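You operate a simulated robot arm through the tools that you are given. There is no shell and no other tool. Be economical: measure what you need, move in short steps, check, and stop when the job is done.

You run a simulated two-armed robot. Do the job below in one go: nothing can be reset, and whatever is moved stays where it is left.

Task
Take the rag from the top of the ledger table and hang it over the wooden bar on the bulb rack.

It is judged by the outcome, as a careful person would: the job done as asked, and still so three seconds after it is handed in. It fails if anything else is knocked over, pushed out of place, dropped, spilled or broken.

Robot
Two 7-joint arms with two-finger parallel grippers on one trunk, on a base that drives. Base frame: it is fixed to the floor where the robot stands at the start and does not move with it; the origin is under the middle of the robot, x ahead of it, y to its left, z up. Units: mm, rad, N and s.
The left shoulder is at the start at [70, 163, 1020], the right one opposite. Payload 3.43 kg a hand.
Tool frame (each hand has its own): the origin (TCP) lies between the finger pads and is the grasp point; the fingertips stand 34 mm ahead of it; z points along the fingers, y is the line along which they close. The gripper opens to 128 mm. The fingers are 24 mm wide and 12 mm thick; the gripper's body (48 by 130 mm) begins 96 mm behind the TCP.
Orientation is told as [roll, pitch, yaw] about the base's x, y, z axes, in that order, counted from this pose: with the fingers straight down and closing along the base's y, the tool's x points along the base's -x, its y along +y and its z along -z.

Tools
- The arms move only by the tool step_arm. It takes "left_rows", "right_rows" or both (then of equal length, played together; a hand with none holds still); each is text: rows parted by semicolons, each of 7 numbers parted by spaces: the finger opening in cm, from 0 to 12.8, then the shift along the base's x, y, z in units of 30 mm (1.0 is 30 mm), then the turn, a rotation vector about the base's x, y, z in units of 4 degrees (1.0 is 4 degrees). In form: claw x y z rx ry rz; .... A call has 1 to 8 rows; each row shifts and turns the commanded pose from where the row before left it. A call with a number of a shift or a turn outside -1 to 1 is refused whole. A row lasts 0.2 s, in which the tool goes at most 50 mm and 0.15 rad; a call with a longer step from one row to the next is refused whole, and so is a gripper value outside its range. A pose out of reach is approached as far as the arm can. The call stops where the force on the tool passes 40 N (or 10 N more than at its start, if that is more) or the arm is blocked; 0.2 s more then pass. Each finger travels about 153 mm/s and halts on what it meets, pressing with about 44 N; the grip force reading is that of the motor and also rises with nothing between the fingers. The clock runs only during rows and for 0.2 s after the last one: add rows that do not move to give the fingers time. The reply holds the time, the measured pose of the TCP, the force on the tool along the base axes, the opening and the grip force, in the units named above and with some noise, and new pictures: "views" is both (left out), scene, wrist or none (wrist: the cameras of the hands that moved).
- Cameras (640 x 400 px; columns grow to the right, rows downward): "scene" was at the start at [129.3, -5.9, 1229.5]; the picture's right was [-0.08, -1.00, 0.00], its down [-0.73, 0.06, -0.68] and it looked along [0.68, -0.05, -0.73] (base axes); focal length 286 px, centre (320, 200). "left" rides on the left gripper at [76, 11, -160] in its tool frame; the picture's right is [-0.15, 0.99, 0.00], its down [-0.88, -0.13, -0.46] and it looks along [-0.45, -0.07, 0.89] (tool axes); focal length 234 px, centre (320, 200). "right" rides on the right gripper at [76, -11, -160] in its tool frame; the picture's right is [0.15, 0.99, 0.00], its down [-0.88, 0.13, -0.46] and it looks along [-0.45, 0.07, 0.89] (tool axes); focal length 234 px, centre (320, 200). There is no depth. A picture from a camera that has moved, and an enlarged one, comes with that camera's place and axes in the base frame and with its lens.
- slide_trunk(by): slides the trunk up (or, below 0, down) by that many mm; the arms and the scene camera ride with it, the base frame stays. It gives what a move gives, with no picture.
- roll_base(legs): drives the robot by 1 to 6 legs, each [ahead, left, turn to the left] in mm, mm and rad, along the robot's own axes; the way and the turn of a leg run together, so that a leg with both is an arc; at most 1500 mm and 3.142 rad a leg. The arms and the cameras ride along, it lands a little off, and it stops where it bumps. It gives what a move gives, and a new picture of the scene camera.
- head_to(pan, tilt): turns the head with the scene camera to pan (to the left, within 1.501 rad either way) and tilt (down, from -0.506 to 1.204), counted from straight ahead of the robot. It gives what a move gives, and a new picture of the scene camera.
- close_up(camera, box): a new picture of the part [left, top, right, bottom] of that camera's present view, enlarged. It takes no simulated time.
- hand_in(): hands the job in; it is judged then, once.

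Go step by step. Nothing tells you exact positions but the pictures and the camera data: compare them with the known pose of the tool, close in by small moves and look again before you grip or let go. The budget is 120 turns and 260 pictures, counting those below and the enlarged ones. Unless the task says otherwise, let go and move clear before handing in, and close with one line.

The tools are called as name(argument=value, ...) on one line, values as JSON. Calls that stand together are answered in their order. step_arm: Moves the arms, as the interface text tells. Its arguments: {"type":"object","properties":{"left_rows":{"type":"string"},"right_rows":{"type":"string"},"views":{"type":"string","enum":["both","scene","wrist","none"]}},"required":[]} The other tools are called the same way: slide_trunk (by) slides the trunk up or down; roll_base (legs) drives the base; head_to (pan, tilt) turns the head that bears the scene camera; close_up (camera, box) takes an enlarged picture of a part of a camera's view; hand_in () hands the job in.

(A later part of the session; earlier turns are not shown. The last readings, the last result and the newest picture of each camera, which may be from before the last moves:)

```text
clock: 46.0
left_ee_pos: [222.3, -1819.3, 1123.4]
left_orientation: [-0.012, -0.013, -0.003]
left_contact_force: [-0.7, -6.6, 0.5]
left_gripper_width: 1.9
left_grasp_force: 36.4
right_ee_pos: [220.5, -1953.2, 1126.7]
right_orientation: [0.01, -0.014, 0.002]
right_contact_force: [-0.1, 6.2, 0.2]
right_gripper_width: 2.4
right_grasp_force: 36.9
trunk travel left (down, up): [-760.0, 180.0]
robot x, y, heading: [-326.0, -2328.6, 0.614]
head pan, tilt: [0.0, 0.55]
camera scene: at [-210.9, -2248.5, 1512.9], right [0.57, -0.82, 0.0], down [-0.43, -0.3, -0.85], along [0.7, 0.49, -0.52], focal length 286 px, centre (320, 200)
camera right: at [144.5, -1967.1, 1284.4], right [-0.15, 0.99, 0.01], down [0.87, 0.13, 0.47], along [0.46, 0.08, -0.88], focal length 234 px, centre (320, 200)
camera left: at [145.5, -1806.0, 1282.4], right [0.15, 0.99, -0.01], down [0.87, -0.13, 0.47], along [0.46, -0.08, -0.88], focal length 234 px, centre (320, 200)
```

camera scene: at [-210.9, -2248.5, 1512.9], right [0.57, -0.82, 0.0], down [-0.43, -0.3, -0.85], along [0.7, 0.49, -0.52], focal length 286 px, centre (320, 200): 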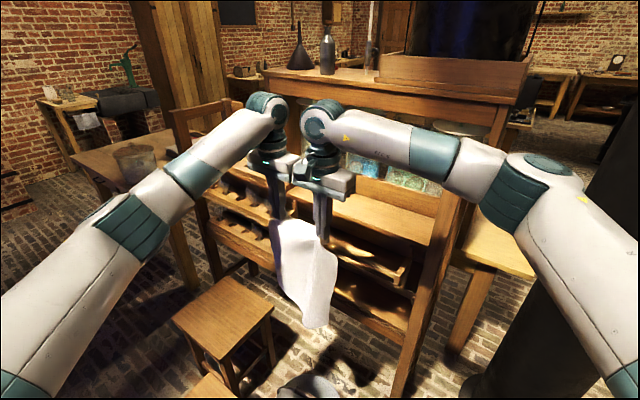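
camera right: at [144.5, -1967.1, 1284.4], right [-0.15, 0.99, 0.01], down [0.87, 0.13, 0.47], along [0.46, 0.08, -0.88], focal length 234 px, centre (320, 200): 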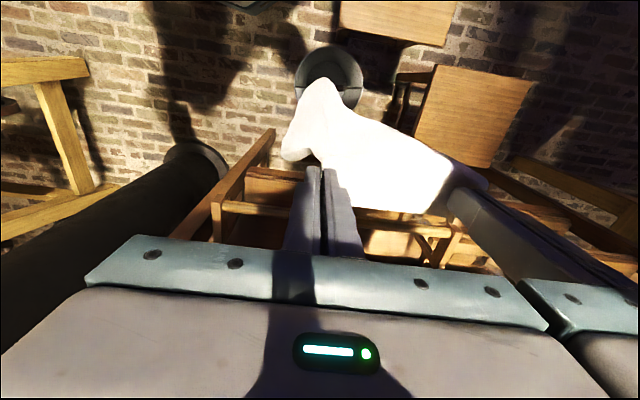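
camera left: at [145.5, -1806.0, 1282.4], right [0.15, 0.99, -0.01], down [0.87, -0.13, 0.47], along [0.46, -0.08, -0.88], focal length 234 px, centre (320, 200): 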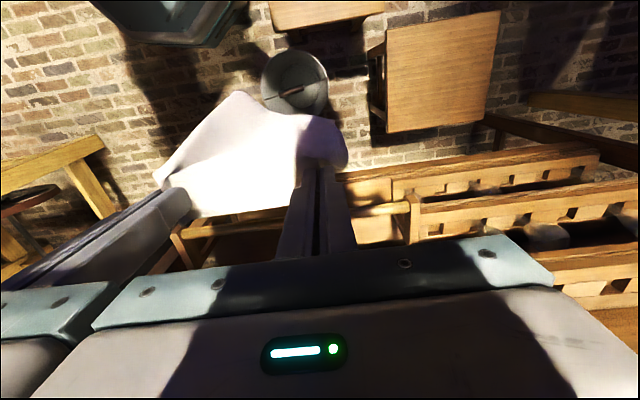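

The hands are aligned with the bar now. I'll zoom in to judge the gap between the bar and the shelf.

close_up(camera="scene", box=[310, 180, 470, 280])

close_up(camera="left", box=[320, 130, 480, 230])

close_up(camera="right", box=[180, 130, 500, 270])

```text
4.00 times, centred on (390, 230) of scene
camera zoom: at [-210.9, -2248.5, 1512.9], right [0.57, -0.82, 0.0], down [-0.43, -0.3, -0.85], along [0.7, 0.49, -0.52], focal length 1146 px, centre (40, 80)
```

zoom: 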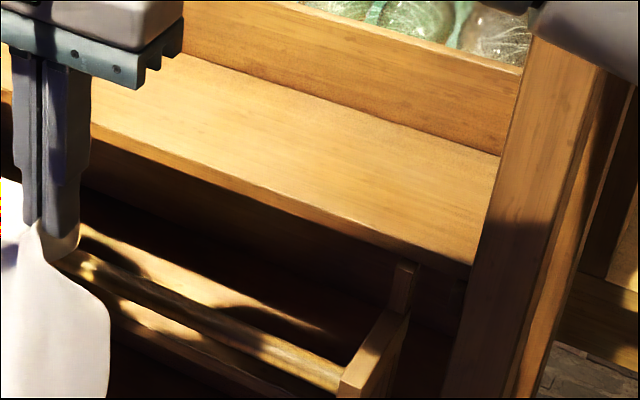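

```text
4.00 times, centred on (400, 180) of left
camera zoom: at [145.5, -1806.0, 1282.4], right [0.15, 0.99, -0.01], down [0.87, -0.13, 0.47], along [0.46, -0.08, -0.88], focal length 937 px, centre (0, 280)
```

zoom: 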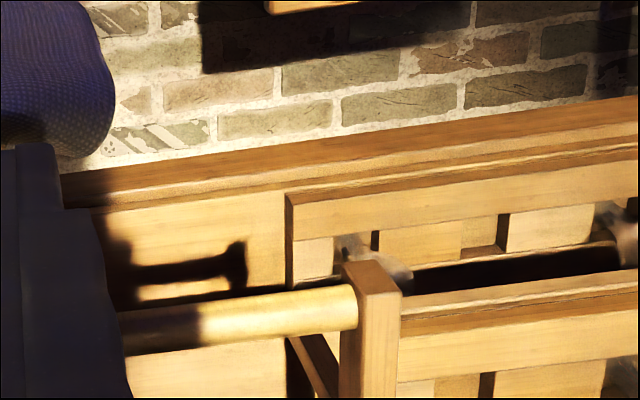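

```text
2.00 times, centred on (340, 200) of right
camera zoom: at [144.5, -1967.1, 1284.4], right [-0.15, 0.99, 0.01], down [0.87, 0.13, 0.47], along [0.46, 0.08, -0.88], focal length 468 px, centre (280, 200)
```

zoom: 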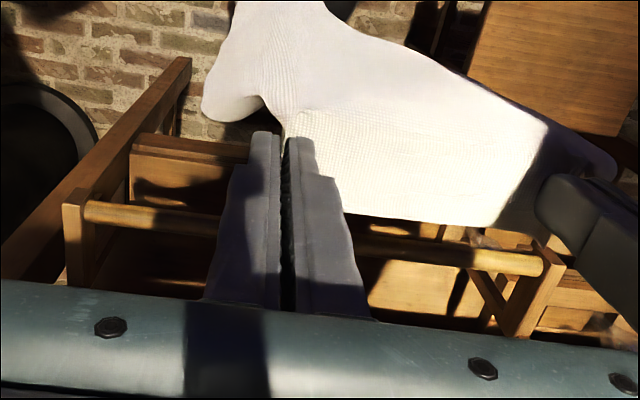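

The bar is a dowel (x≈362, z≈932) with about 65 mm to the shelf front behind it. I need the base a bit closer for reach, so I'll pull the hands back 100 mm and then move the base nearer, clear of the bucket.

step_arm(left_rows="0 -.8 0 0 0 0 0;0 -.8 0 0 0 0 0;0 -.8 0 0 0 0 0;0 -.8 0 0 0 0 0;0 0 0 0 0 0 0", right_rows="0 -.8 0 0 0 0 0;0 -.8 0 0 0 0 0;0 -.8 0 0 0 0 0;0 -.8 0 0 0 0 0;0 0 0 0 0 0 0", views="none")

roll_base(legs=[[116, -70, 0]])

```text
clock: 47.2
left_ee_pos: [128.7, -1821.4, 1125.4]
left_orientation: [-0.01, -0.012, -0.005]
left_contact_force: [1.3, -5.4, 0.3]
left_gripper_width: 1.6
left_grasp_force: 36.5
right_ee_pos: [126.4, -1954.9, 1123.5]
right_orientation: [0.01, -0.015, 0.004]
right_contact_force: [-0.3, 5.8, -0.1]
right_gripper_width: 2.3
right_grasp_force: 36.8
trunk travel left (down, up): [-760.0, 180.0]
robot x, y, heading: [-324.8, -2332.2, 0.61]
head pan, tilt: [0.0, 0.55]
```

```text
clock: 48.5
left_ee_pos: [261.8, -1809.5, 1125.7]
left_orientation: [-0.011, -0.015, -0.003]
left_contact_force: [-0.1, -5.3, -0.2]
left_gripper_width: 1.6
left_grasp_force: 36.9
right_ee_pos: [260.2, -1943.1, 1124.8]
right_orientation: [0.01, -0.015, 0.006]
right_contact_force: [-0.8, 6.0, -0.6]
right_gripper_width: 1.9
right_grasp_force: 36.6
trunk travel left (down, up): [-760.0, 180.0]
robot x, y, heading: [-191.0, -2320.4, 0.611]
head pan, tilt: [0.0, 0.55]
camera scene: at [-76.6, -2237.9, 1513.1], right [0.57, -0.82, 0.0], down [-0.43, -0.3, -0.85], along [0.7, 0.49, -0.52], focal length 286 px, centre (320, 200)
```

scene: 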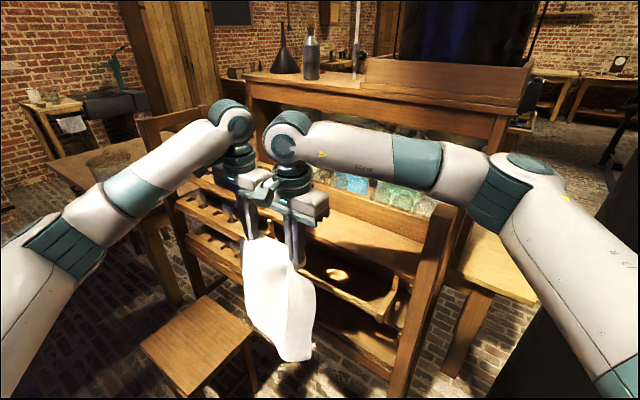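

Good. I'll close in to just before the bar and get closer measurements.

step_arm(left_rows="0 .6 -.2 -.2 0 0 0;0 .6 -.2 -.2 0 0 0;0 .6 -.1 -.2 0 0 0;0 0 0 0 0 0 0", right_rows="0 .6 -.2 -.2 0 0 0;0 .6 -.2 -.2 0 0 0;0 .6 -.1 -.2 0 0 0;0 0 0 0 0 0 0")

close_up(camera="scene", box=[220, 180, 460, 330])

close_up(camera="right", box=[100, 130, 420, 330])

```text
clock: 49.5
left_ee_pos: [316.2, -1825.0, 1107.5]
left_orientation: [-0.01, -0.016, -0.002]
left_contact_force: [-0.4, -2.2, -0.1]
left_gripper_width: 1.7
left_grasp_force: 36.8
right_ee_pos: [314.0, -1957.3, 1106.6]
right_orientation: [0.01, -0.015, 0.007]
right_contact_force: [-1.0, 1.8, 0.4]
right_gripper_width: 2.4
right_grasp_force: 36.9
trunk travel left (down, up): [-760.0, 180.0]
robot x, y, heading: [-189.3, -2316.8, 0.606]
head pan, tilt: [0.0, 0.55]
camera scene: at [-76.2, -2237.3, 1513.0], right [0.57, -0.82, 0.0], down [-0.43, -0.3, -0.85], along [0.7, 0.49, -0.52], focal length 286 px, centre (320, 200)
camera right: at [236.0, -1970.7, 1264.6], right [-0.15, 0.99, 0.01], down [0.87, 0.13, 0.47], along [0.46, 0.08, -0.88], focal length 234 px, centre (320, 200)
camera left: at [239.2, -1811.1, 1265.7], right [0.15, 0.99, -0.01], down [0.87, -0.13, 0.47], along [0.46, -0.08, -0.88], focal length 234 px, centre (320, 200)
```

scene: 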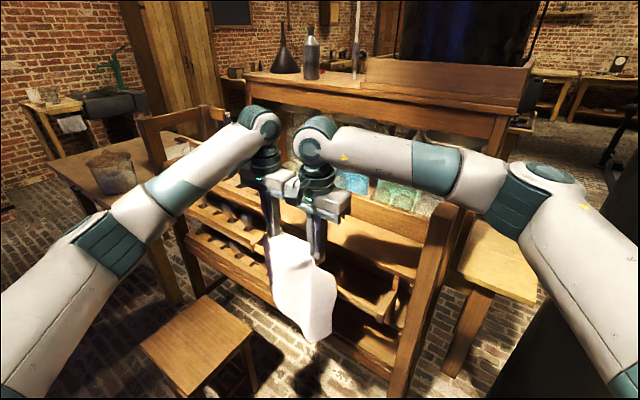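
right: 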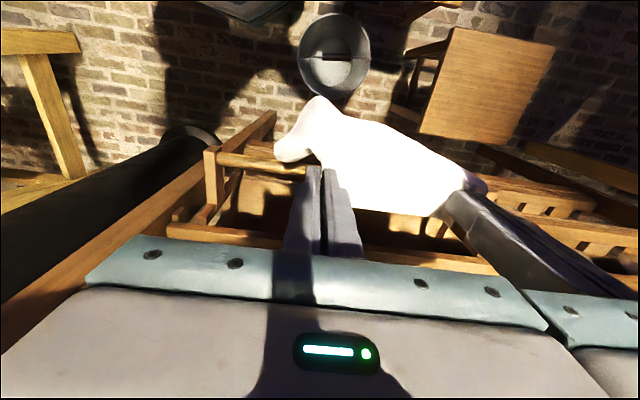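
left: 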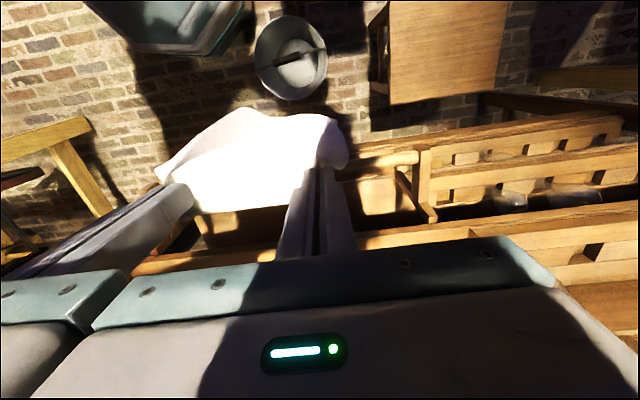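

```text
2.67 times, centred on (340, 255) of scene
camera zoom: at [-76.2, -2237.3, 1513.0], right [0.57, -0.82, 0.0], down [-0.43, -0.3, -0.85], along [0.7, 0.49, -0.52], focal length 764 px, centre (267, 53)
```

zoom: 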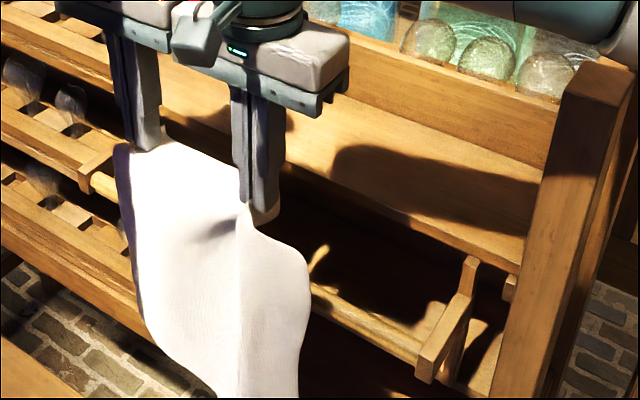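

```text
2.00 times, centred on (260, 230) of right
camera zoom: at [236.0, -1970.7, 1264.6], right [-0.15, 0.99, 0.01], down [0.87, 0.13, 0.47], along [0.46, 0.08, -0.88], focal length 468 px, centre (440, 140)
```

zoom: 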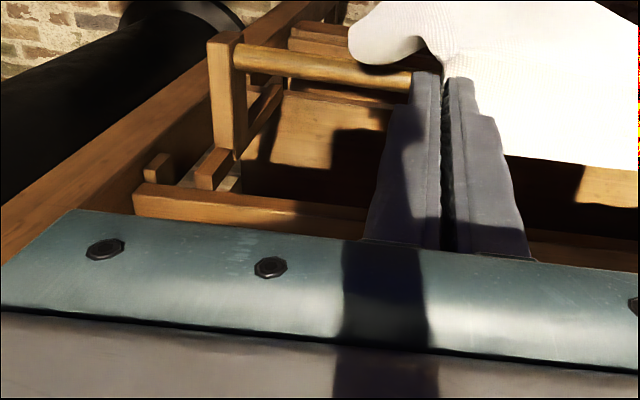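

The bar is at x≈360 and the shelf front at x≈443, so the gap's middle is x≈406. I'll now carry the rag over the bar to there at z≈1085.

step_arm(left_rows="0 .5 0 -.15 0 0 0;0 .5 0 -.15 0 0 0;0 .5 0 -.15 0 0 0;0 .5 0 -.15 0 0 0;0 .5 0 -.15 0 0 0;0 .5 0 0 0 0 0;0 0 0 0 0 0 0", right_rows="0 .5 0 -.15 0 0 0;0 .5 0 -.15 0 0 0;0 .5 0 -.15 0 0 0;0 .5 0 -.15 0 0 0;0 .5 0 -.15 0 0 0;0 .55 0 0 0 0 0;0 0 0 0 0 0 0")

close_up(camera="scene", box=[220, 180, 460, 330])

```text
clock: 51.1
left_ee_pos: [405.6, -1824.1, 1085.3]
left_orientation: [-0.011, -0.016, -0.002]
left_contact_force: [0.6, -4.4, -0.2]
left_gripper_width: 1.9
left_grasp_force: 36.7
right_ee_pos: [407.1, -1958.3, 1085.0]
right_orientation: [0.011, -0.016, 0.006]
right_contact_force: [0.4, 4.7, -0.3]
right_gripper_width: 2.4
right_grasp_force: 37.4
trunk travel left (down, up): [-760.0, 180.0]
robot x, y, heading: [-192.3, -2317.0, 0.609]
head pan, tilt: [0.0, 0.55]
camera scene: at [-75.4, -2237.2, 1512.9], right [0.57, -0.82, 0.0], down [-0.43, -0.3, -0.85], along [0.7, 0.49, -0.52], focal length 286 px, centre (320, 200)
camera right: at [329.5, -1970.9, 1243.6], right [-0.15, 0.99, 0.01], down [0.87, 0.13, 0.47], along [0.46, 0.08, -0.88], focal length 234 px, centre (320, 200)
camera left: at [329.0, -1810.5, 1242.9], right [0.15, 0.99, -0.01], down [0.87, -0.13, 0.47], along [0.46, -0.08, -0.88], focal length 234 px, centre (320, 200)
```

scene: 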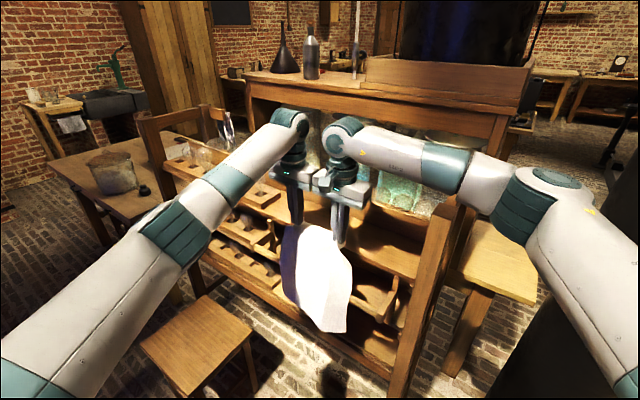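
right: 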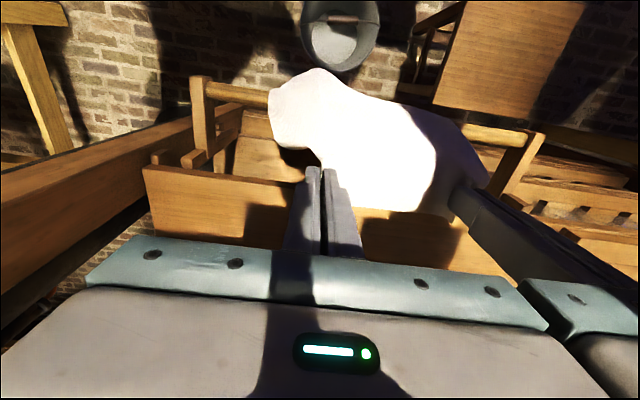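
left: 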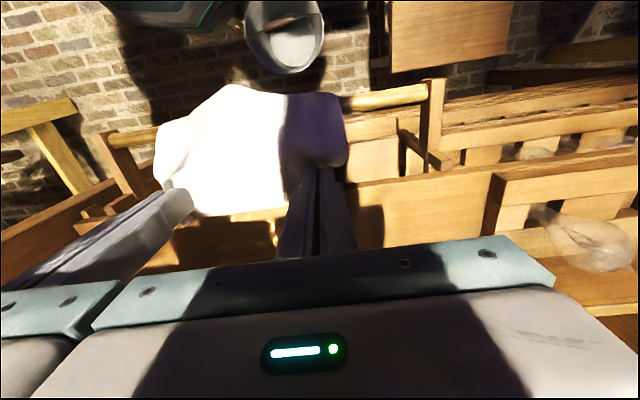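

```text
2.67 times, centred on (340, 255) of scene
camera zoom: at [-75.4, -2237.2, 1512.9], right [0.57, -0.82, 0.0], down [-0.43, -0.3, -0.85], along [0.7, 0.49, -0.52], focal length 764 px, centre (267, 53)
```

zoom: 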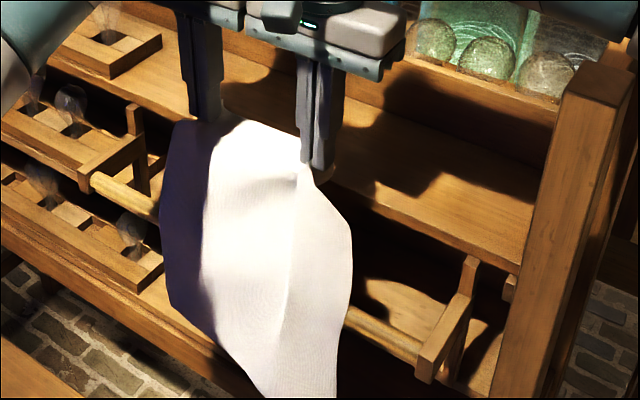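

The rag is over the bar but with more behind than in front. I'll back off, drop 35 mm, and come forward again for a more even split.

step_arm(left_rows="0 -.9 0 0 0 0 0;0 -.9 0 0 0 0 0;0 -.9 0 -.3 0 0 0;0 0 0 -.85 0 0 0;0 .9 0 0 0 0 0;0 .9 0 0 0 0 0;0 .9 0 0 0 0 0;0 0 0 0 0 0 0", right_rows="0 -.9 0 0 0 0 0;0 -.9 0 0 0 0 0;0 -.9 0 -.3 0 0 0;0 0 0 -.85 0 0 0;0 .9 0 0 0 0 0;0 .9 0 0 0 0 0;0 .85 0 0 0 0 0;0 0 0 0 0 0 0")

close_up(camera="scene", box=[220, 190, 460, 340])

```text
clock: 52.9
left_ee_pos: [405.6, -1824.0, 1051.1]
left_orientation: [-0.01, -0.014, -0.001]
left_contact_force: [0.4, -6.6, -0.3]
left_gripper_width: 2.1
left_grasp_force: 36.5
right_ee_pos: [404.0, -1956.7, 1050.0]
right_orientation: [0.01, -0.015, 0.005]
right_contact_force: [0.3, 5.5, -1.0]
right_gripper_width: 2.3
right_grasp_force: 36.8
trunk travel left (down, up): [-760.0, 180.0]
robot x, y, heading: [-185.8, -2313.6, 0.606]
head pan, tilt: [0.0, 0.55]
camera scene: at [-76.0, -2237.2, 1513.0], right [0.57, -0.82, 0.0], down [-0.43, -0.3, -0.85], along [0.7, 0.49, -0.52], focal length 286 px, centre (320, 200)
camera right: at [326.2, -1971.4, 1207.8], right [-0.15, 0.99, 0.01], down [0.87, 0.13, 0.47], along [0.46, 0.08, -0.88], focal length 234 px, centre (320, 200)
camera left: at [329.1, -1810.1, 1209.1], right [0.15, 0.99, -0.01], down [0.87, -0.13, 0.47], along [0.46, -0.08, -0.88], focal length 234 px, centre (320, 200)
```

scene: 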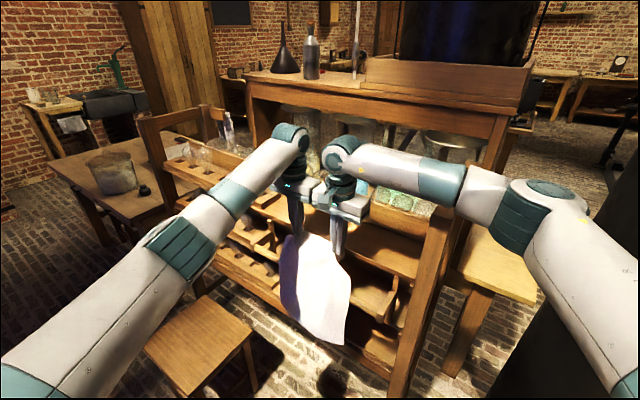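
right: 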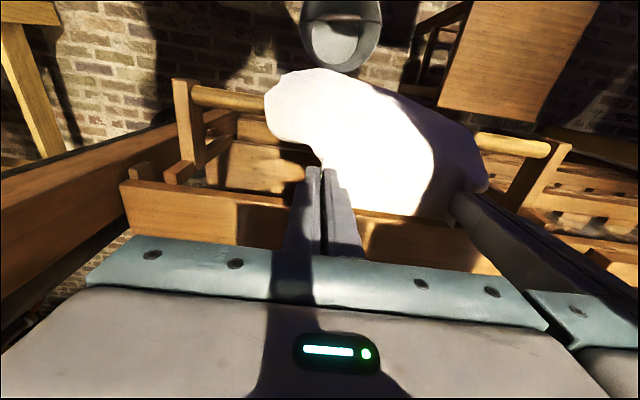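
left: 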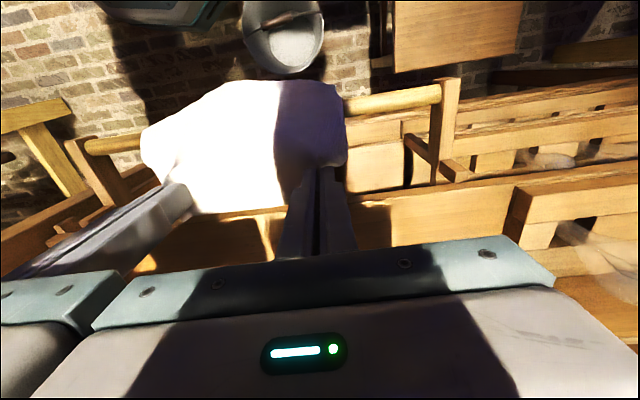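

```text
2.67 times, centred on (340, 265) of scene
camera zoom: at [-76.0, -2237.2, 1513.0], right [0.57, -0.82, 0.0], down [-0.43, -0.3, -0.85], along [0.7, 0.49, -0.52], focal length 764 px, centre (267, 27)
```

zoom: 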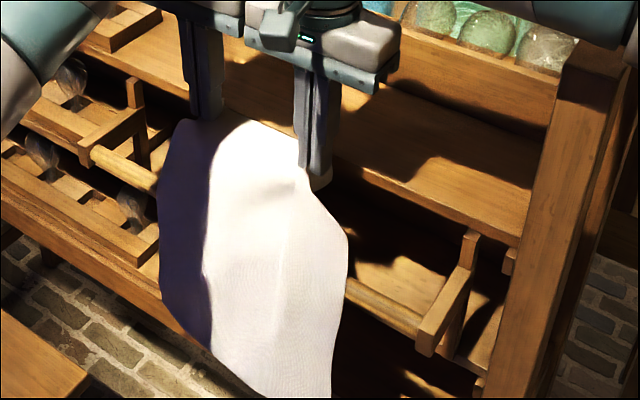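

The split looks even now, with about 120 mm in front. I'll lower the hands straight down into the gap behind the bar.

step_arm(left_rows="0 0 0 -.6 0 0 0;0 0 0 -.6 0 0 0;0 0 0 -.6 0 0 0;0 0 0 -.6 0 0 0;0 0 0 -.6 0 0 0;0 0 0 -.6 0 0 0;0 0 0 0 0 0 0", right_rows="0 0 0 -.6 0 0 0;0 0 0 -.6 0 0 0;0 0 0 -.6 0 0 0;0 0 0 -.6 0 0 0;0 0 0 -.6 0 0 0;0 0 0 -.6 0 0 0;0 0 0 0 0 0 0")

close_up(camera="scene", box=[220, 190, 460, 340])

```text
clock: 54.5
left_ee_pos: [385.6, -1828.4, 960.0]
left_orientation: [-0.007, -0.045, -0.003]
left_contact_force: [24.3, -1.4, 4.5]
left_gripper_width: 1.8
left_grasp_force: 36.8
right_ee_pos: [384.9, -1955.9, 969.1]
right_orientation: [0.026, -0.054, 0.008]
right_contact_force: [9.7, 0.5, 10.8]
right_gripper_width: 2.3
right_grasp_force: 37.2
trunk travel left (down, up): [-760.0, 180.0]
robot x, y, heading: [-189.1, -2314.7, 0.616]
head pan, tilt: [0.0, 0.55]
camera scene: at [-110.9, -2241.5, 1515.7], right [0.57, -0.82, 0.01], down [-0.41, -0.3, -0.86], along [0.71, 0.49, -0.5], focal length 286 px, centre (320, 200)
camera right: at [301.9, -1971.5, 1124.3], right [-0.16, 0.99, 0.02], down [0.85, 0.13, 0.51], along [0.5, 0.1, -0.86], focal length 234 px, centre (320, 200)
camera left: at [304.4, -1814.7, 1116.1], right [0.15, 0.99, 0.0], down [0.86, -0.13, 0.5], along [0.49, -0.08, -0.87], focal length 234 px, centre (320, 200)
```

scene: 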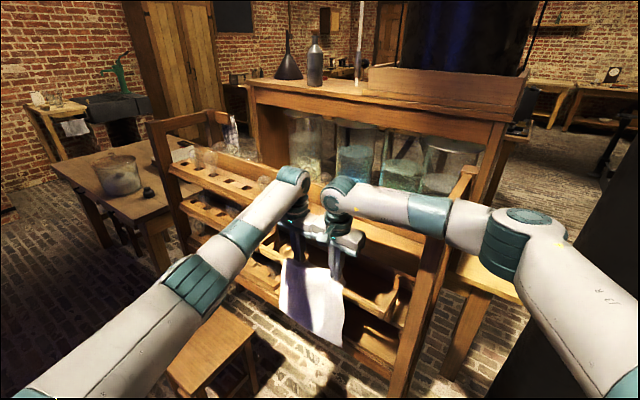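
right: 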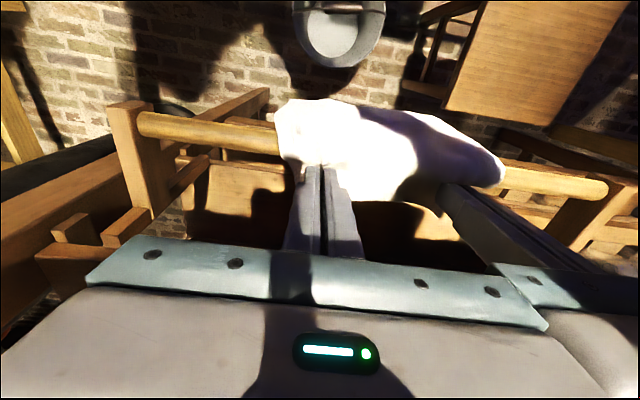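
left: 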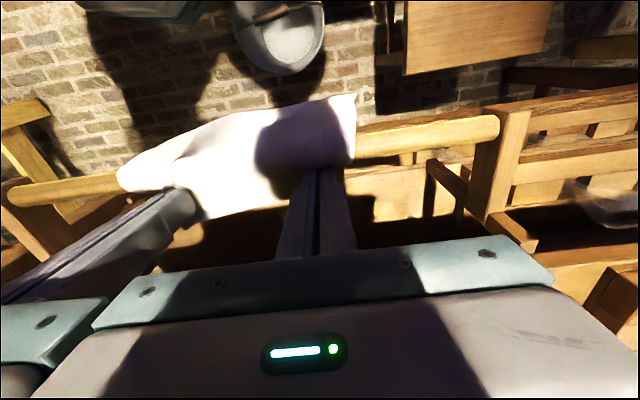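

```text
2.67 times, centred on (340, 265) of scene
camera zoom: at [-110.9, -2241.5, 1515.7], right [0.57, -0.82, 0.01], down [-0.41, -0.3, -0.86], along [0.71, 0.49, -0.5], focal length 764 px, centre (267, 27)
```

zoom: 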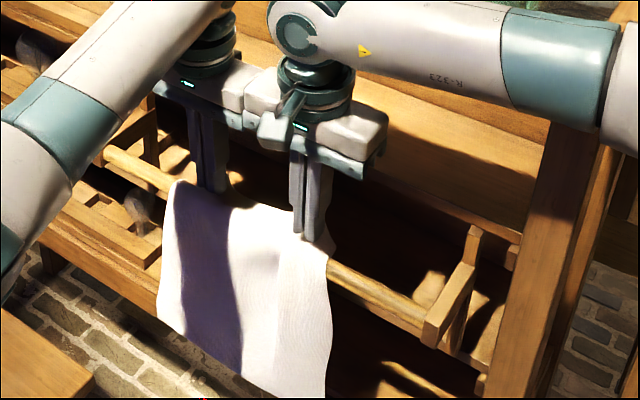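

The robot has leaned back a little, so something is being pressed; the right forearm is very likely touching the rack's end post. I'll raise the hands straight back up to relieve it and check.

step_arm(left_rows="0 0 0 .7 0 0 0;0 0 0 .7 0 0 0;0 0 0 .7 0 0 0;0 0 0 .7 0 0 0;0 0 0 .7 0 0 0;0 0 0 0 0 0 0", right_rows="0 0 0 .7 0 0 0;0 0 0 .7 0 0 0;0 0 0 .7 0 0 0;0 0 0 .7 0 0 0;0 0 0 .7 0 0 0;0 0 0 0 0 0 0", views="scene")

head_to(pan=-0.3, tilt=0.5)

close_up(camera="scene", box=[140, 120, 400, 300])

```text
clock: 54.9
left_ee_pos: [383.2, -1828.9, 973.0]
left_orientation: [-0.006, -0.033, -0.001]
left_contact_force: [1.3, 0.1, 0.0]
left_gripper_width: 1.9
left_grasp_force: 37.1
right_ee_pos: [382.8, -1956.7, 971.8]
right_orientation: [0.021, -0.054, 0.018]
right_contact_force: [18.4, -3.1, 21.5]
right_gripper_width: 2.2
right_grasp_force: 36.7
trunk travel left (down, up): [-760.0, 180.0]
robot x, y, heading: [-192.6, -2319.7, 0.611]
head pan, tilt: [0.0, 0.55]
stopped in row 1 (right hand): the force on the tool passed its limit (the readings are from after the stop); the commanded pose is now the measured one
camera scene: at [-108.0, -2244.8, 1513.6], right [0.57, -0.82, 0.01], down [-0.41, -0.3, -0.86], along [0.71, 0.49, -0.51], focal length 286 px, centre (320, 200)
```

scene: 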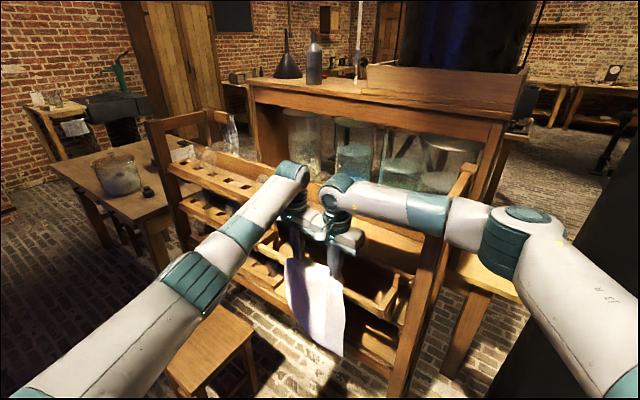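

```text
clock: 55.7
left_ee_pos: [385.1, -1828.9, 974.1]
left_orientation: [-0.005, -0.036, -0.003]
left_contact_force: [-0.2, -0.7, 0.3]
left_gripper_width: 1.9
left_grasp_force: 36.9
right_ee_pos: [383.6, -1957.3, 970.7]
right_orientation: [0.016, -0.051, 0.012]
right_contact_force: [19.8, 6.3, 21.8]
right_gripper_width: 2.1
right_grasp_force: 36.4
trunk travel left (down, up): [-760.0, 180.0]
robot x, y, heading: [-188.1, -2319.8, 0.61]
head pan, tilt: [-0.3, 0.499]
camera scene: at [-96.0, -2266.5, 1520.2], right [0.31, -0.95, 0.0], down [-0.44, -0.14, -0.89], along [0.85, 0.27, -0.46], focal length 286 px, centre (320, 200)
```

scene: 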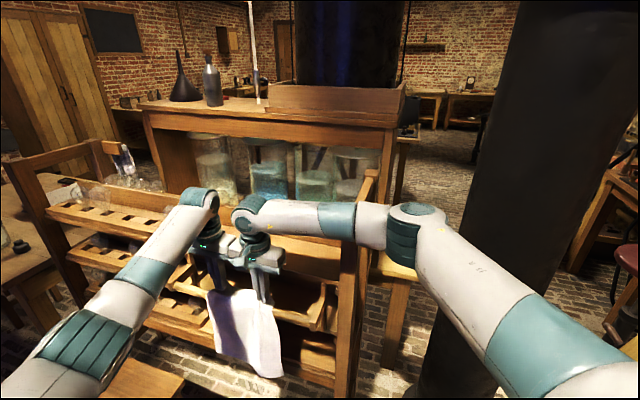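

```text
2.22 times, centred on (270, 210) of scene
camera zoom: at [-96.0, -2266.5, 1520.2], right [0.31, -0.95, 0.0], down [-0.44, -0.14, -0.89], along [0.85, 0.27, -0.46], focal length 636 px, centre (431, 178)
```

zoom: 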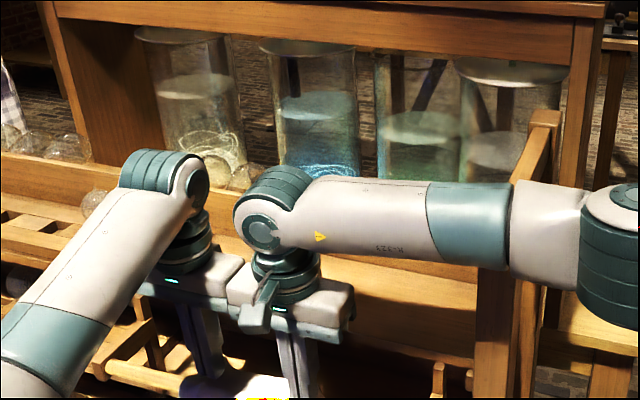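

The right forearm is lying on the rack's end frame. I'll lift with the trunk, which raises everything vertically, and recheck.

slide_trunk(by=50)

close_up(camera="scene", box=[0, 100, 460, 400])

```text
clock: 56.6
left_ee_pos: [400.4, -1825.0, 1011.0]
left_orientation: [-0.01, -0.014, -0.002]
left_contact_force: [-0.6, -0.6, -0.6]
left_gripper_width: 2.0
left_grasp_force: 36.9
right_ee_pos: [401.9, -1958.5, 1007.8]
right_orientation: [0.012, -0.03, 0.009]
right_contact_force: [-0.9, 1.3, 0.8]
right_gripper_width: 2.3
right_grasp_force: 36.5
trunk travel left (down, up): [-810.0, 130.0]
robot x, y, heading: [-193.1, -2319.3, 0.612]
head pan, tilt: [-0.3, 0.499]
```

```text
1.33 times, centred on (230, 250) of scene
camera zoom: at [-68.1, -2262.0, 1567.9], right [0.31, -0.95, 0.0], down [-0.45, -0.15, -0.88], along [0.84, 0.27, -0.48], focal length 382 px, centre (440, 133)
```

zoom: 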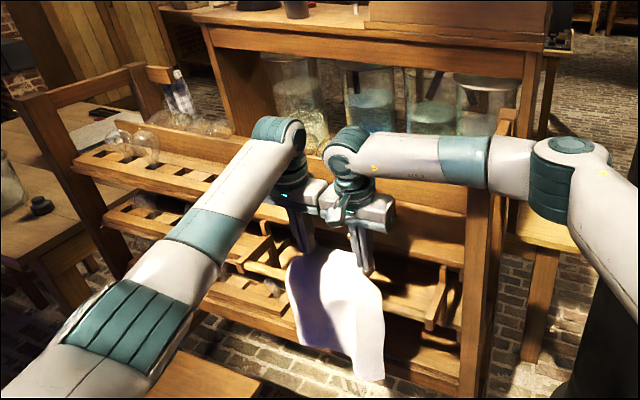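

It's free, and the rack and bulbs look undisturbed. I'll raise the trunk further so the elbows sit higher, back off in front of the bar, and shift 60 mm left away from the end post.

slide_trunk(by=125)

step_arm(left_rows="0 -.9 .5 0 0 0 0;0 -.9 .5 0 0 0 0;0 -.9 .5 0 0 0 0;0 0 .5 -.7 0 0 0;0 0 0 -.8 0 0 0;0 0 0 -.8 0 0 0;0 0 0 0 0 0 0", right_rows="0 -.9 .5 0 0 0 0;0 -.9 .5 0 0 0 0;0 -.9 .5 0 0 0 0;0 0 .5 -.7 0 0 0;0 0 0 -.8 0 0 0;0 0 0 -.8 0 0 0;0 0 0 0 0 0 0", views="scene")

```text
clock: 58.2
left_ee_pos: [406.1, -1824.3, 1133.1]
left_orientation: [-0.011, -0.011, -0.003]
left_contact_force: [-0.9, -1.4, 0.4]
left_gripper_width: 2.1
left_grasp_force: 37.0
right_ee_pos: [405.8, -1957.3, 1131.0]
right_orientation: [0.012, -0.025, 0.008]
right_contact_force: [-0.4, 0.4, 0.1]
right_gripper_width: 2.2
right_grasp_force: 37.3
trunk travel left (down, up): [-935.0, 5.0]
robot x, y, heading: [-197.0, -2319.6, 0.609]
head pan, tilt: [-0.3, 0.499]
```

```text
clock: 59.8
left_ee_pos: [324.0, -1763.9, 1065.7]
left_orientation: [-0.013, -0.011, -0.001]
left_contact_force: [0.9, 0.1, 0.1]
left_gripper_width: 1.6
left_grasp_force: 36.3
right_ee_pos: [322.1, -1896.0, 1062.8]
right_orientation: [0.014, -0.025, 0.009]
right_contact_force: [0.9, 0.6, -0.7]
right_gripper_width: 2.2
right_grasp_force: 37.2
trunk travel left (down, up): [-935.0, 5.0]
robot x, y, heading: [-189.1, -2319.0, 0.609]
head pan, tilt: [-0.3, 0.499]
camera scene: at [-63.3, -2261.1, 1692.5], right [0.31, -0.95, 0.0], down [-0.46, -0.15, -0.88], along [0.84, 0.27, -0.48], focal length 286 px, centre (320, 200)
```

scene: 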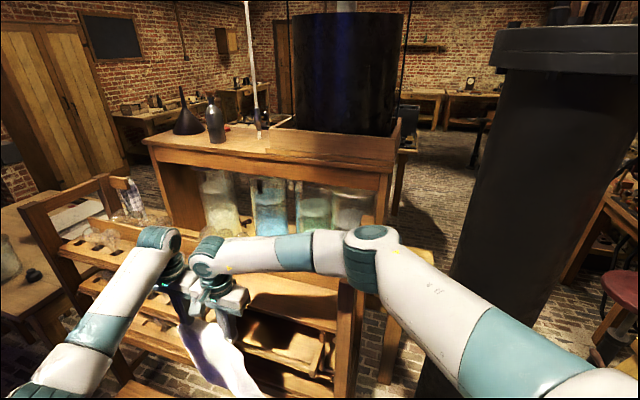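

The right elbow still juts out over the end frame. Turning the base about 0.3 rad to the right will straighten the right arm; I'll retract the hands first so nothing sweeps the rack.

step_arm(left_rows="0 -.9 0 .3 0 0 0;0 -.9 0 .3 0 0 0;0 -.9 0 .3 0 0 0;0 -.9 0 .3 0 0 0;0 -.9 0 .3 0 0 0;0 -.9 0 .3 0 0 0;0 0 0 0 0 0 0", right_rows="0 -.9 0 .3 0 0 0;0 -.9 0 .3 0 0 0;0 -.9 0 .3 0 0 0;0 -.9 0 .3 0 0 0;0 -.9 0 .3 0 0 0;0 -.9 0 .3 0 0 0;0 0 0 0 0 0 0", views="scene")

```text
clock: 61.4
left_ee_pos: [161.0, -1767.0, 1119.6]
left_orientation: [-0.012, -0.012, -0.003]
left_contact_force: [-0.4, -0.5, 0.4]
left_gripper_width: 1.9
left_grasp_force: 36.5
right_ee_pos: [162.0, -1895.8, 1116.3]
right_orientation: [0.011, -0.026, 0.009]
right_contact_force: [0.6, -0.2, -0.6]
right_gripper_width: 2.0
right_grasp_force: 37.0
trunk travel left (down, up): [-935.0, 5.0]
robot x, y, heading: [-195.1, -2317.8, 0.612]
head pan, tilt: [-0.3, 0.499]
camera scene: at [-62.2, -2261.8, 1692.4], right [0.31, -0.95, 0.0], down [-0.46, -0.15, -0.88], along [0.84, 0.27, -0.48], focal length 286 px, centre (320, 200)
```

scene: 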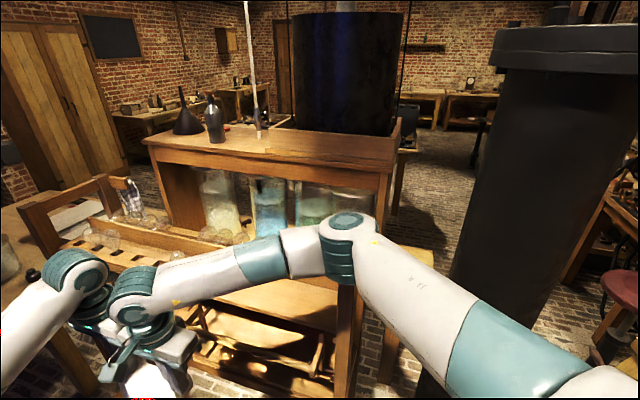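

The elbow is above the post. Rotating right moves it away, so I'll turn now.

roll_base(legs=[[0, 0, -0.33]])

```text
clock: 62.8
left_ee_pos: [320.7, -1909.5, 1119.6]
left_orientation: [-0.012, -0.013, -0.333]
left_contact_force: [0.4, 0.0, 1.0]
left_gripper_width: 2.0
left_grasp_force: 36.5
right_ee_pos: [278.8, -2031.5, 1115.6]
right_orientation: [0.012, -0.027, -0.321]
right_contact_force: [0.0, 0.3, 0.0]
right_gripper_width: 2.3
right_grasp_force: 37.1
trunk travel left (down, up): [-935.0, 5.0]
robot x, y, heading: [-189.8, -2319.7, 0.28]
head pan, tilt: [-0.3, 0.499]
camera scene: at [-52.3, -2304.8, 1692.5], right [-0.02, -1.0, 0.0], down [-0.48, 0.01, -0.88], along [0.88, -0.02, -0.48], focal length 286 px, centre (320, 200)
```

scene: 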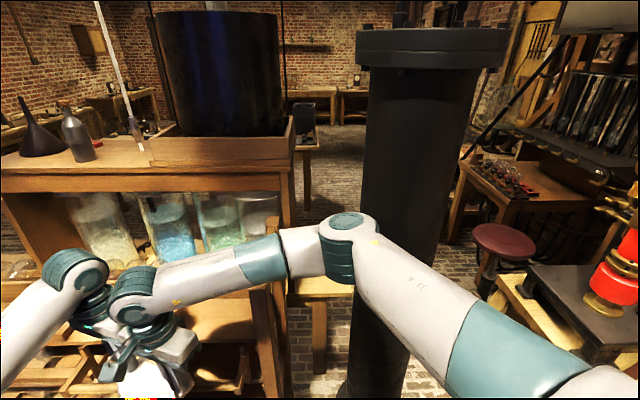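

Next I'll square the hands to the bar again and shift them left to y≈−1834, still in front of the bar.

step_arm(left_rows="0 -.25 .95 0 0 0 .94;0 -.23 .95 0 0 0 .94;0 -.2 .95 0 0 0 .94;0 -.18 .95 0 0 0 .94;0 -.17 .95 0 0 0 .94;0 0 0 0 0 0 0", right_rows="0 .1 .86 0 0 0 .94;0 .09 .86 0 0 0 .94;0 .07 .86 0 0 0 .94;0 .06 .87 0 0 0 .94;0 .05 .87 0 0 0 .94;0 0 0 0 0 0 0", views="both")

head_to(pan=0.15, tilt=0.75)

```text
clock: 64.2
left_ee_pos: [291.5, -1767.5, 1120.1]
left_orientation: [-0.01, -0.01, -0.004]
left_contact_force: [0.4, -8.7, -0.1]
left_gripper_width: 2.0
left_grasp_force: 36.5
right_ee_pos: [289.1, -1902.4, 1118.2]
right_orientation: [0.015, -0.026, 0.009]
right_contact_force: [-1.2, 7.8, -0.4]
right_gripper_width: 2.0
right_grasp_force: 36.7
trunk travel left (down, up): [-935.0, 5.0]
robot x, y, heading: [-191.7, -2313.9, 0.281]
head pan, tilt: [-0.3, 0.499]
camera scene: at [-51.0, -2307.5, 1692.4], right [-0.02, -1.0, 0.0], down [-0.48, 0.01, -0.88], along [0.88, -0.02, -0.48], focal length 286 px, centre (320, 200)
camera right: at [211.0, -1917.5, 1276.0], right [-0.15, 0.99, 0.01], down [0.87, 0.13, 0.48], along [0.47, 0.08, -0.88], focal length 234 px, centre (320, 200)
camera left: at [214.9, -1754.0, 1278.8], right [0.15, 0.99, -0.01], down [0.87, -0.13, 0.47], along [0.46, -0.08, -0.88], focal length 234 px, centre (320, 200)
```

scene: 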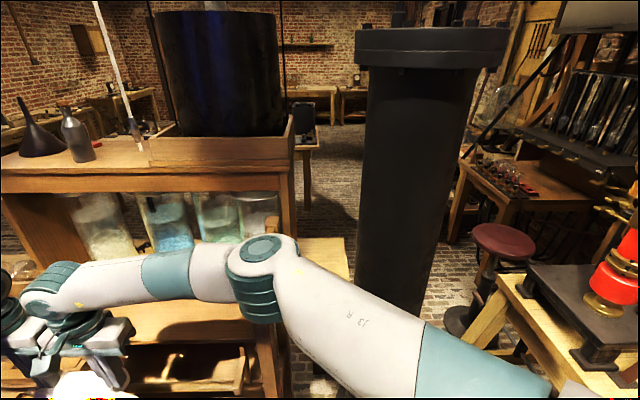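
right: 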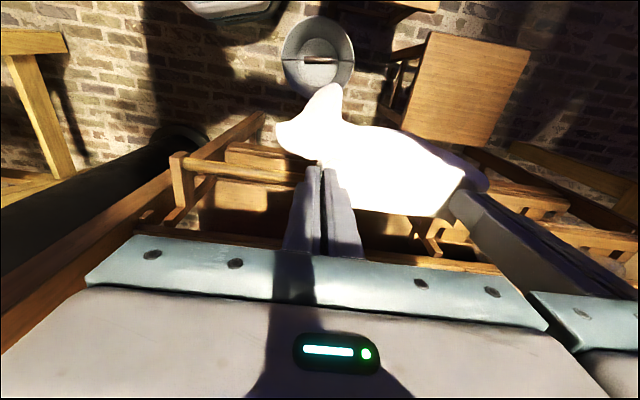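
left: 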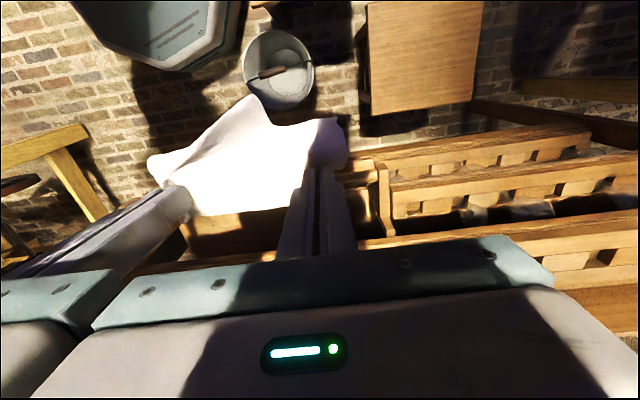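

```text
clock: 65.1
left_ee_pos: [289.4, -1767.0, 1120.2]
left_orientation: [-0.013, -0.011, -0.005]
left_contact_force: [-0.6, -10.1, -0.9]
left_gripper_width: 1.8
left_grasp_force: 36.6
right_ee_pos: [290.1, -1901.6, 1118.3]
right_orientation: [0.012, -0.027, 0.007]
right_contact_force: [0.1, 10.2, -0.1]
right_gripper_width: 2.3
right_grasp_force: 37.2
trunk travel left (down, up): [-935.0, 5.0]
robot x, y, heading: [-188.2, -2317.9, 0.282]
head pan, tilt: [0.15, 0.75]
camera scene: at [-67.7, -2269.0, 1670.6], right [0.42, -0.91, 0.0], down [-0.62, -0.28, -0.73], along [0.66, 0.3, -0.68], focal length 286 px, centre (320, 200)
```

scene: 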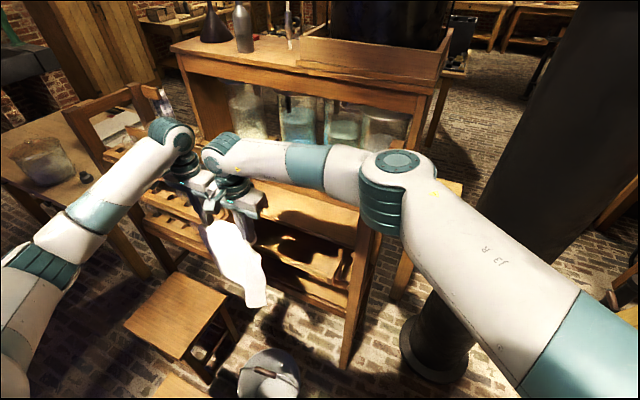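

The arm now comes in with the elbow higher and further in front. I'll lower to about z 1055 in front of the bar and then carry the rag over, watching for any body shift.

step_arm(left_rows="0 0 0 -.7 0 0 0;0 0 0 -.7 0 0 0;0 .3 0 -.7 0 0 0;0 .7 0 0 0 0 0;0 .7 0 0 0 0 0;0 .7 0 0 0 0 0;0 .7 0 0 0 0 0;0 .7 0 0 0 0 0", right_rows="0 0 0 -.7 0 0 0;0 0 0 -.7 0 0 0;0 .3 0 -.7 0 0 0;0 .7 0 0 0 0 0;0 .7 0 0 0 0 0;0 .7 0 0 0 0 0;0 .7 0 0 0 0 0;0 .7 0 0 0 0 0")

close_up(camera="scene", box=[160, 120, 400, 320])

```text
clock: 66.7
left_ee_pos: [374.5, -1776.9, 1055.5]
left_orientation: [-0.026, -0.007, -0.014]
left_contact_force: [-1.9, -16.8, -0.8]
left_gripper_width: 1.7
left_grasp_force: 36.7
right_ee_pos: [354.1, -1914.6, 1052.5]
right_orientation: [0.03, -0.026, 0.012]
right_contact_force: [2.6, 16.7, 0.4]
right_gripper_width: 2.4
right_grasp_force: 36.7
right hand out of reach, approached as far as the arm can: row 4, 5, 6, 7
trunk travel left (down, up): [-935.0, 5.0]
robot x, y, heading: [-188.5, -2314.4, 0.283]
head pan, tilt: [0.15, 0.75]
stopped in row 7 (right hand): the force on the tool passed its limit (the readings are from after the stop); the commanded pose is now the measured one
camera scene: at [-65.2, -2270.6, 1670.4], right [0.42, -0.91, 0.0], down [-0.62, -0.28, -0.73], along [0.66, 0.31, -0.68], focal length 286 px, centre (320, 200)
camera right: at [274.9, -1931.1, 1210.0], right [-0.16, 0.99, 0.02], down [0.87, 0.13, 0.48], along [0.47, 0.1, -0.88], focal length 234 px, centre (320, 200)
camera left: at [300.1, -1760.1, 1213.8], right [0.16, 0.99, -0.02], down [0.88, -0.13, 0.46], along [0.46, -0.1, -0.89], focal length 234 px, centre (320, 200)
```

scene: 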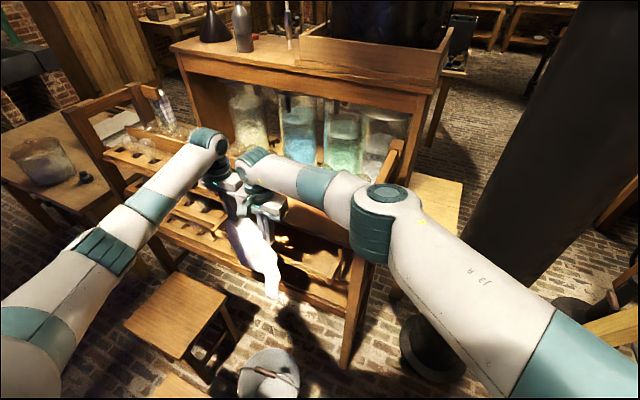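
right: 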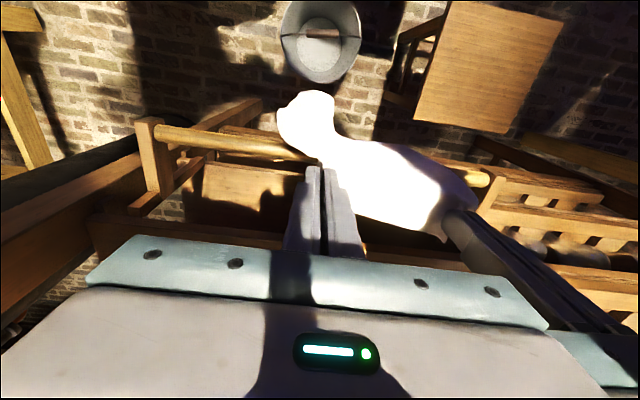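
left: 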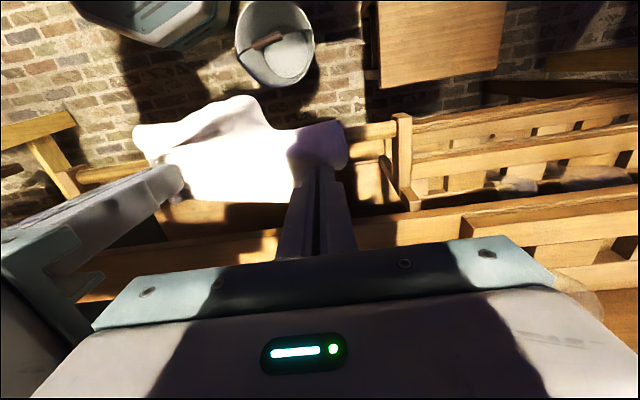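

```text
2.00 times, centred on (280, 220) of scene
camera zoom: at [-65.2, -2270.6, 1670.4], right [0.42, -0.91, 0.0], down [-0.62, -0.28, -0.73], along [0.66, 0.31, -0.68], focal length 573 px, centre (400, 160)
```

zoom: 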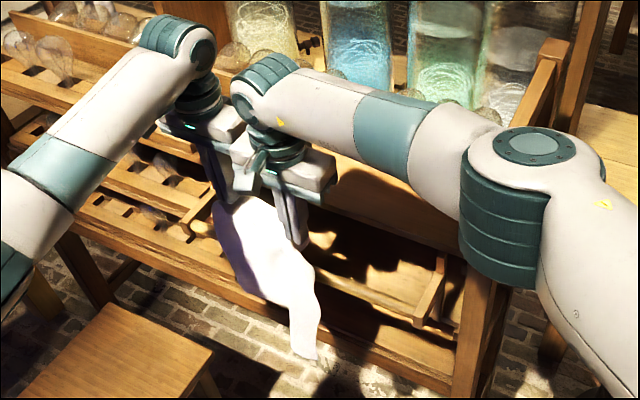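

The right arm can't reach across that far at this heading. A heading between the two (about 0.45) should reach while keeping the forearm in front of the post, so I'll pull the hands back level and turn slightly left.

step_arm(left_rows="0 -.8 -.05 0.3 0 0 0;0 -.8 0 0.3 0 0 0;0 -.8 0 0.2 0 0 0;0 0 0 0 0 0 0", right_rows="0 -.58 .03 0.3 0 0 0;0 -.58 0 0.3 0 0 0;0 -.58 0 0.3 0 0 0;0 0 0 0 0 0 0", views="none")

roll_base(legs=[[0, 0, 0.17]])

```text
clock: 67.7
left_ee_pos: [300.9, -1773.7, 1080.5]
left_orientation: [-0.022, -0.008, -0.011]
left_contact_force: [0.8, -21.1, 0.7]
left_gripper_width: 1.8
left_grasp_force: 36.7
right_ee_pos: [300.2, -1915.2, 1078.1]
right_orientation: [0.025, -0.027, 0.011]
right_contact_force: [-0.7, 21.4, -0.1]
right_gripper_width: 2.3
right_grasp_force: 37.3
trunk travel left (down, up): [-935.0, 5.0]
robot x, y, heading: [-189.6, -2316.0, 0.278]
head pan, tilt: [0.15, 0.75]
```

```text
clock: 68.8
left_ee_pos: [204.6, -1699.9, 1079.4]
left_orientation: [-0.024, -0.01, 0.158]
left_contact_force: [4.1, -22.2, 0.0]
left_gripper_width: 2.0
left_grasp_force: 36.9
right_ee_pos: [226.7, -1837.1, 1078.9]
right_orientation: [0.024, -0.026, 0.179]
right_contact_force: [-4.0, 21.6, -1.4]
right_gripper_width: 2.2
right_grasp_force: 37.1
trunk travel left (down, up): [-935.0, 5.0]
robot x, y, heading: [-193.1, -2314.4, 0.449]
head pan, tilt: [0.15, 0.75]
camera scene: at [-76.1, -2250.3, 1670.5], right [0.56, -0.83, 0.0], down [-0.56, -0.38, -0.73], along [0.6, 0.41, -0.68], focal length 286 px, centre (320, 200)
```

scene: 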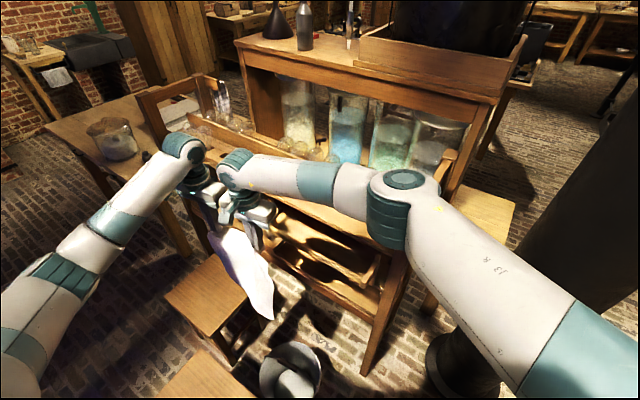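

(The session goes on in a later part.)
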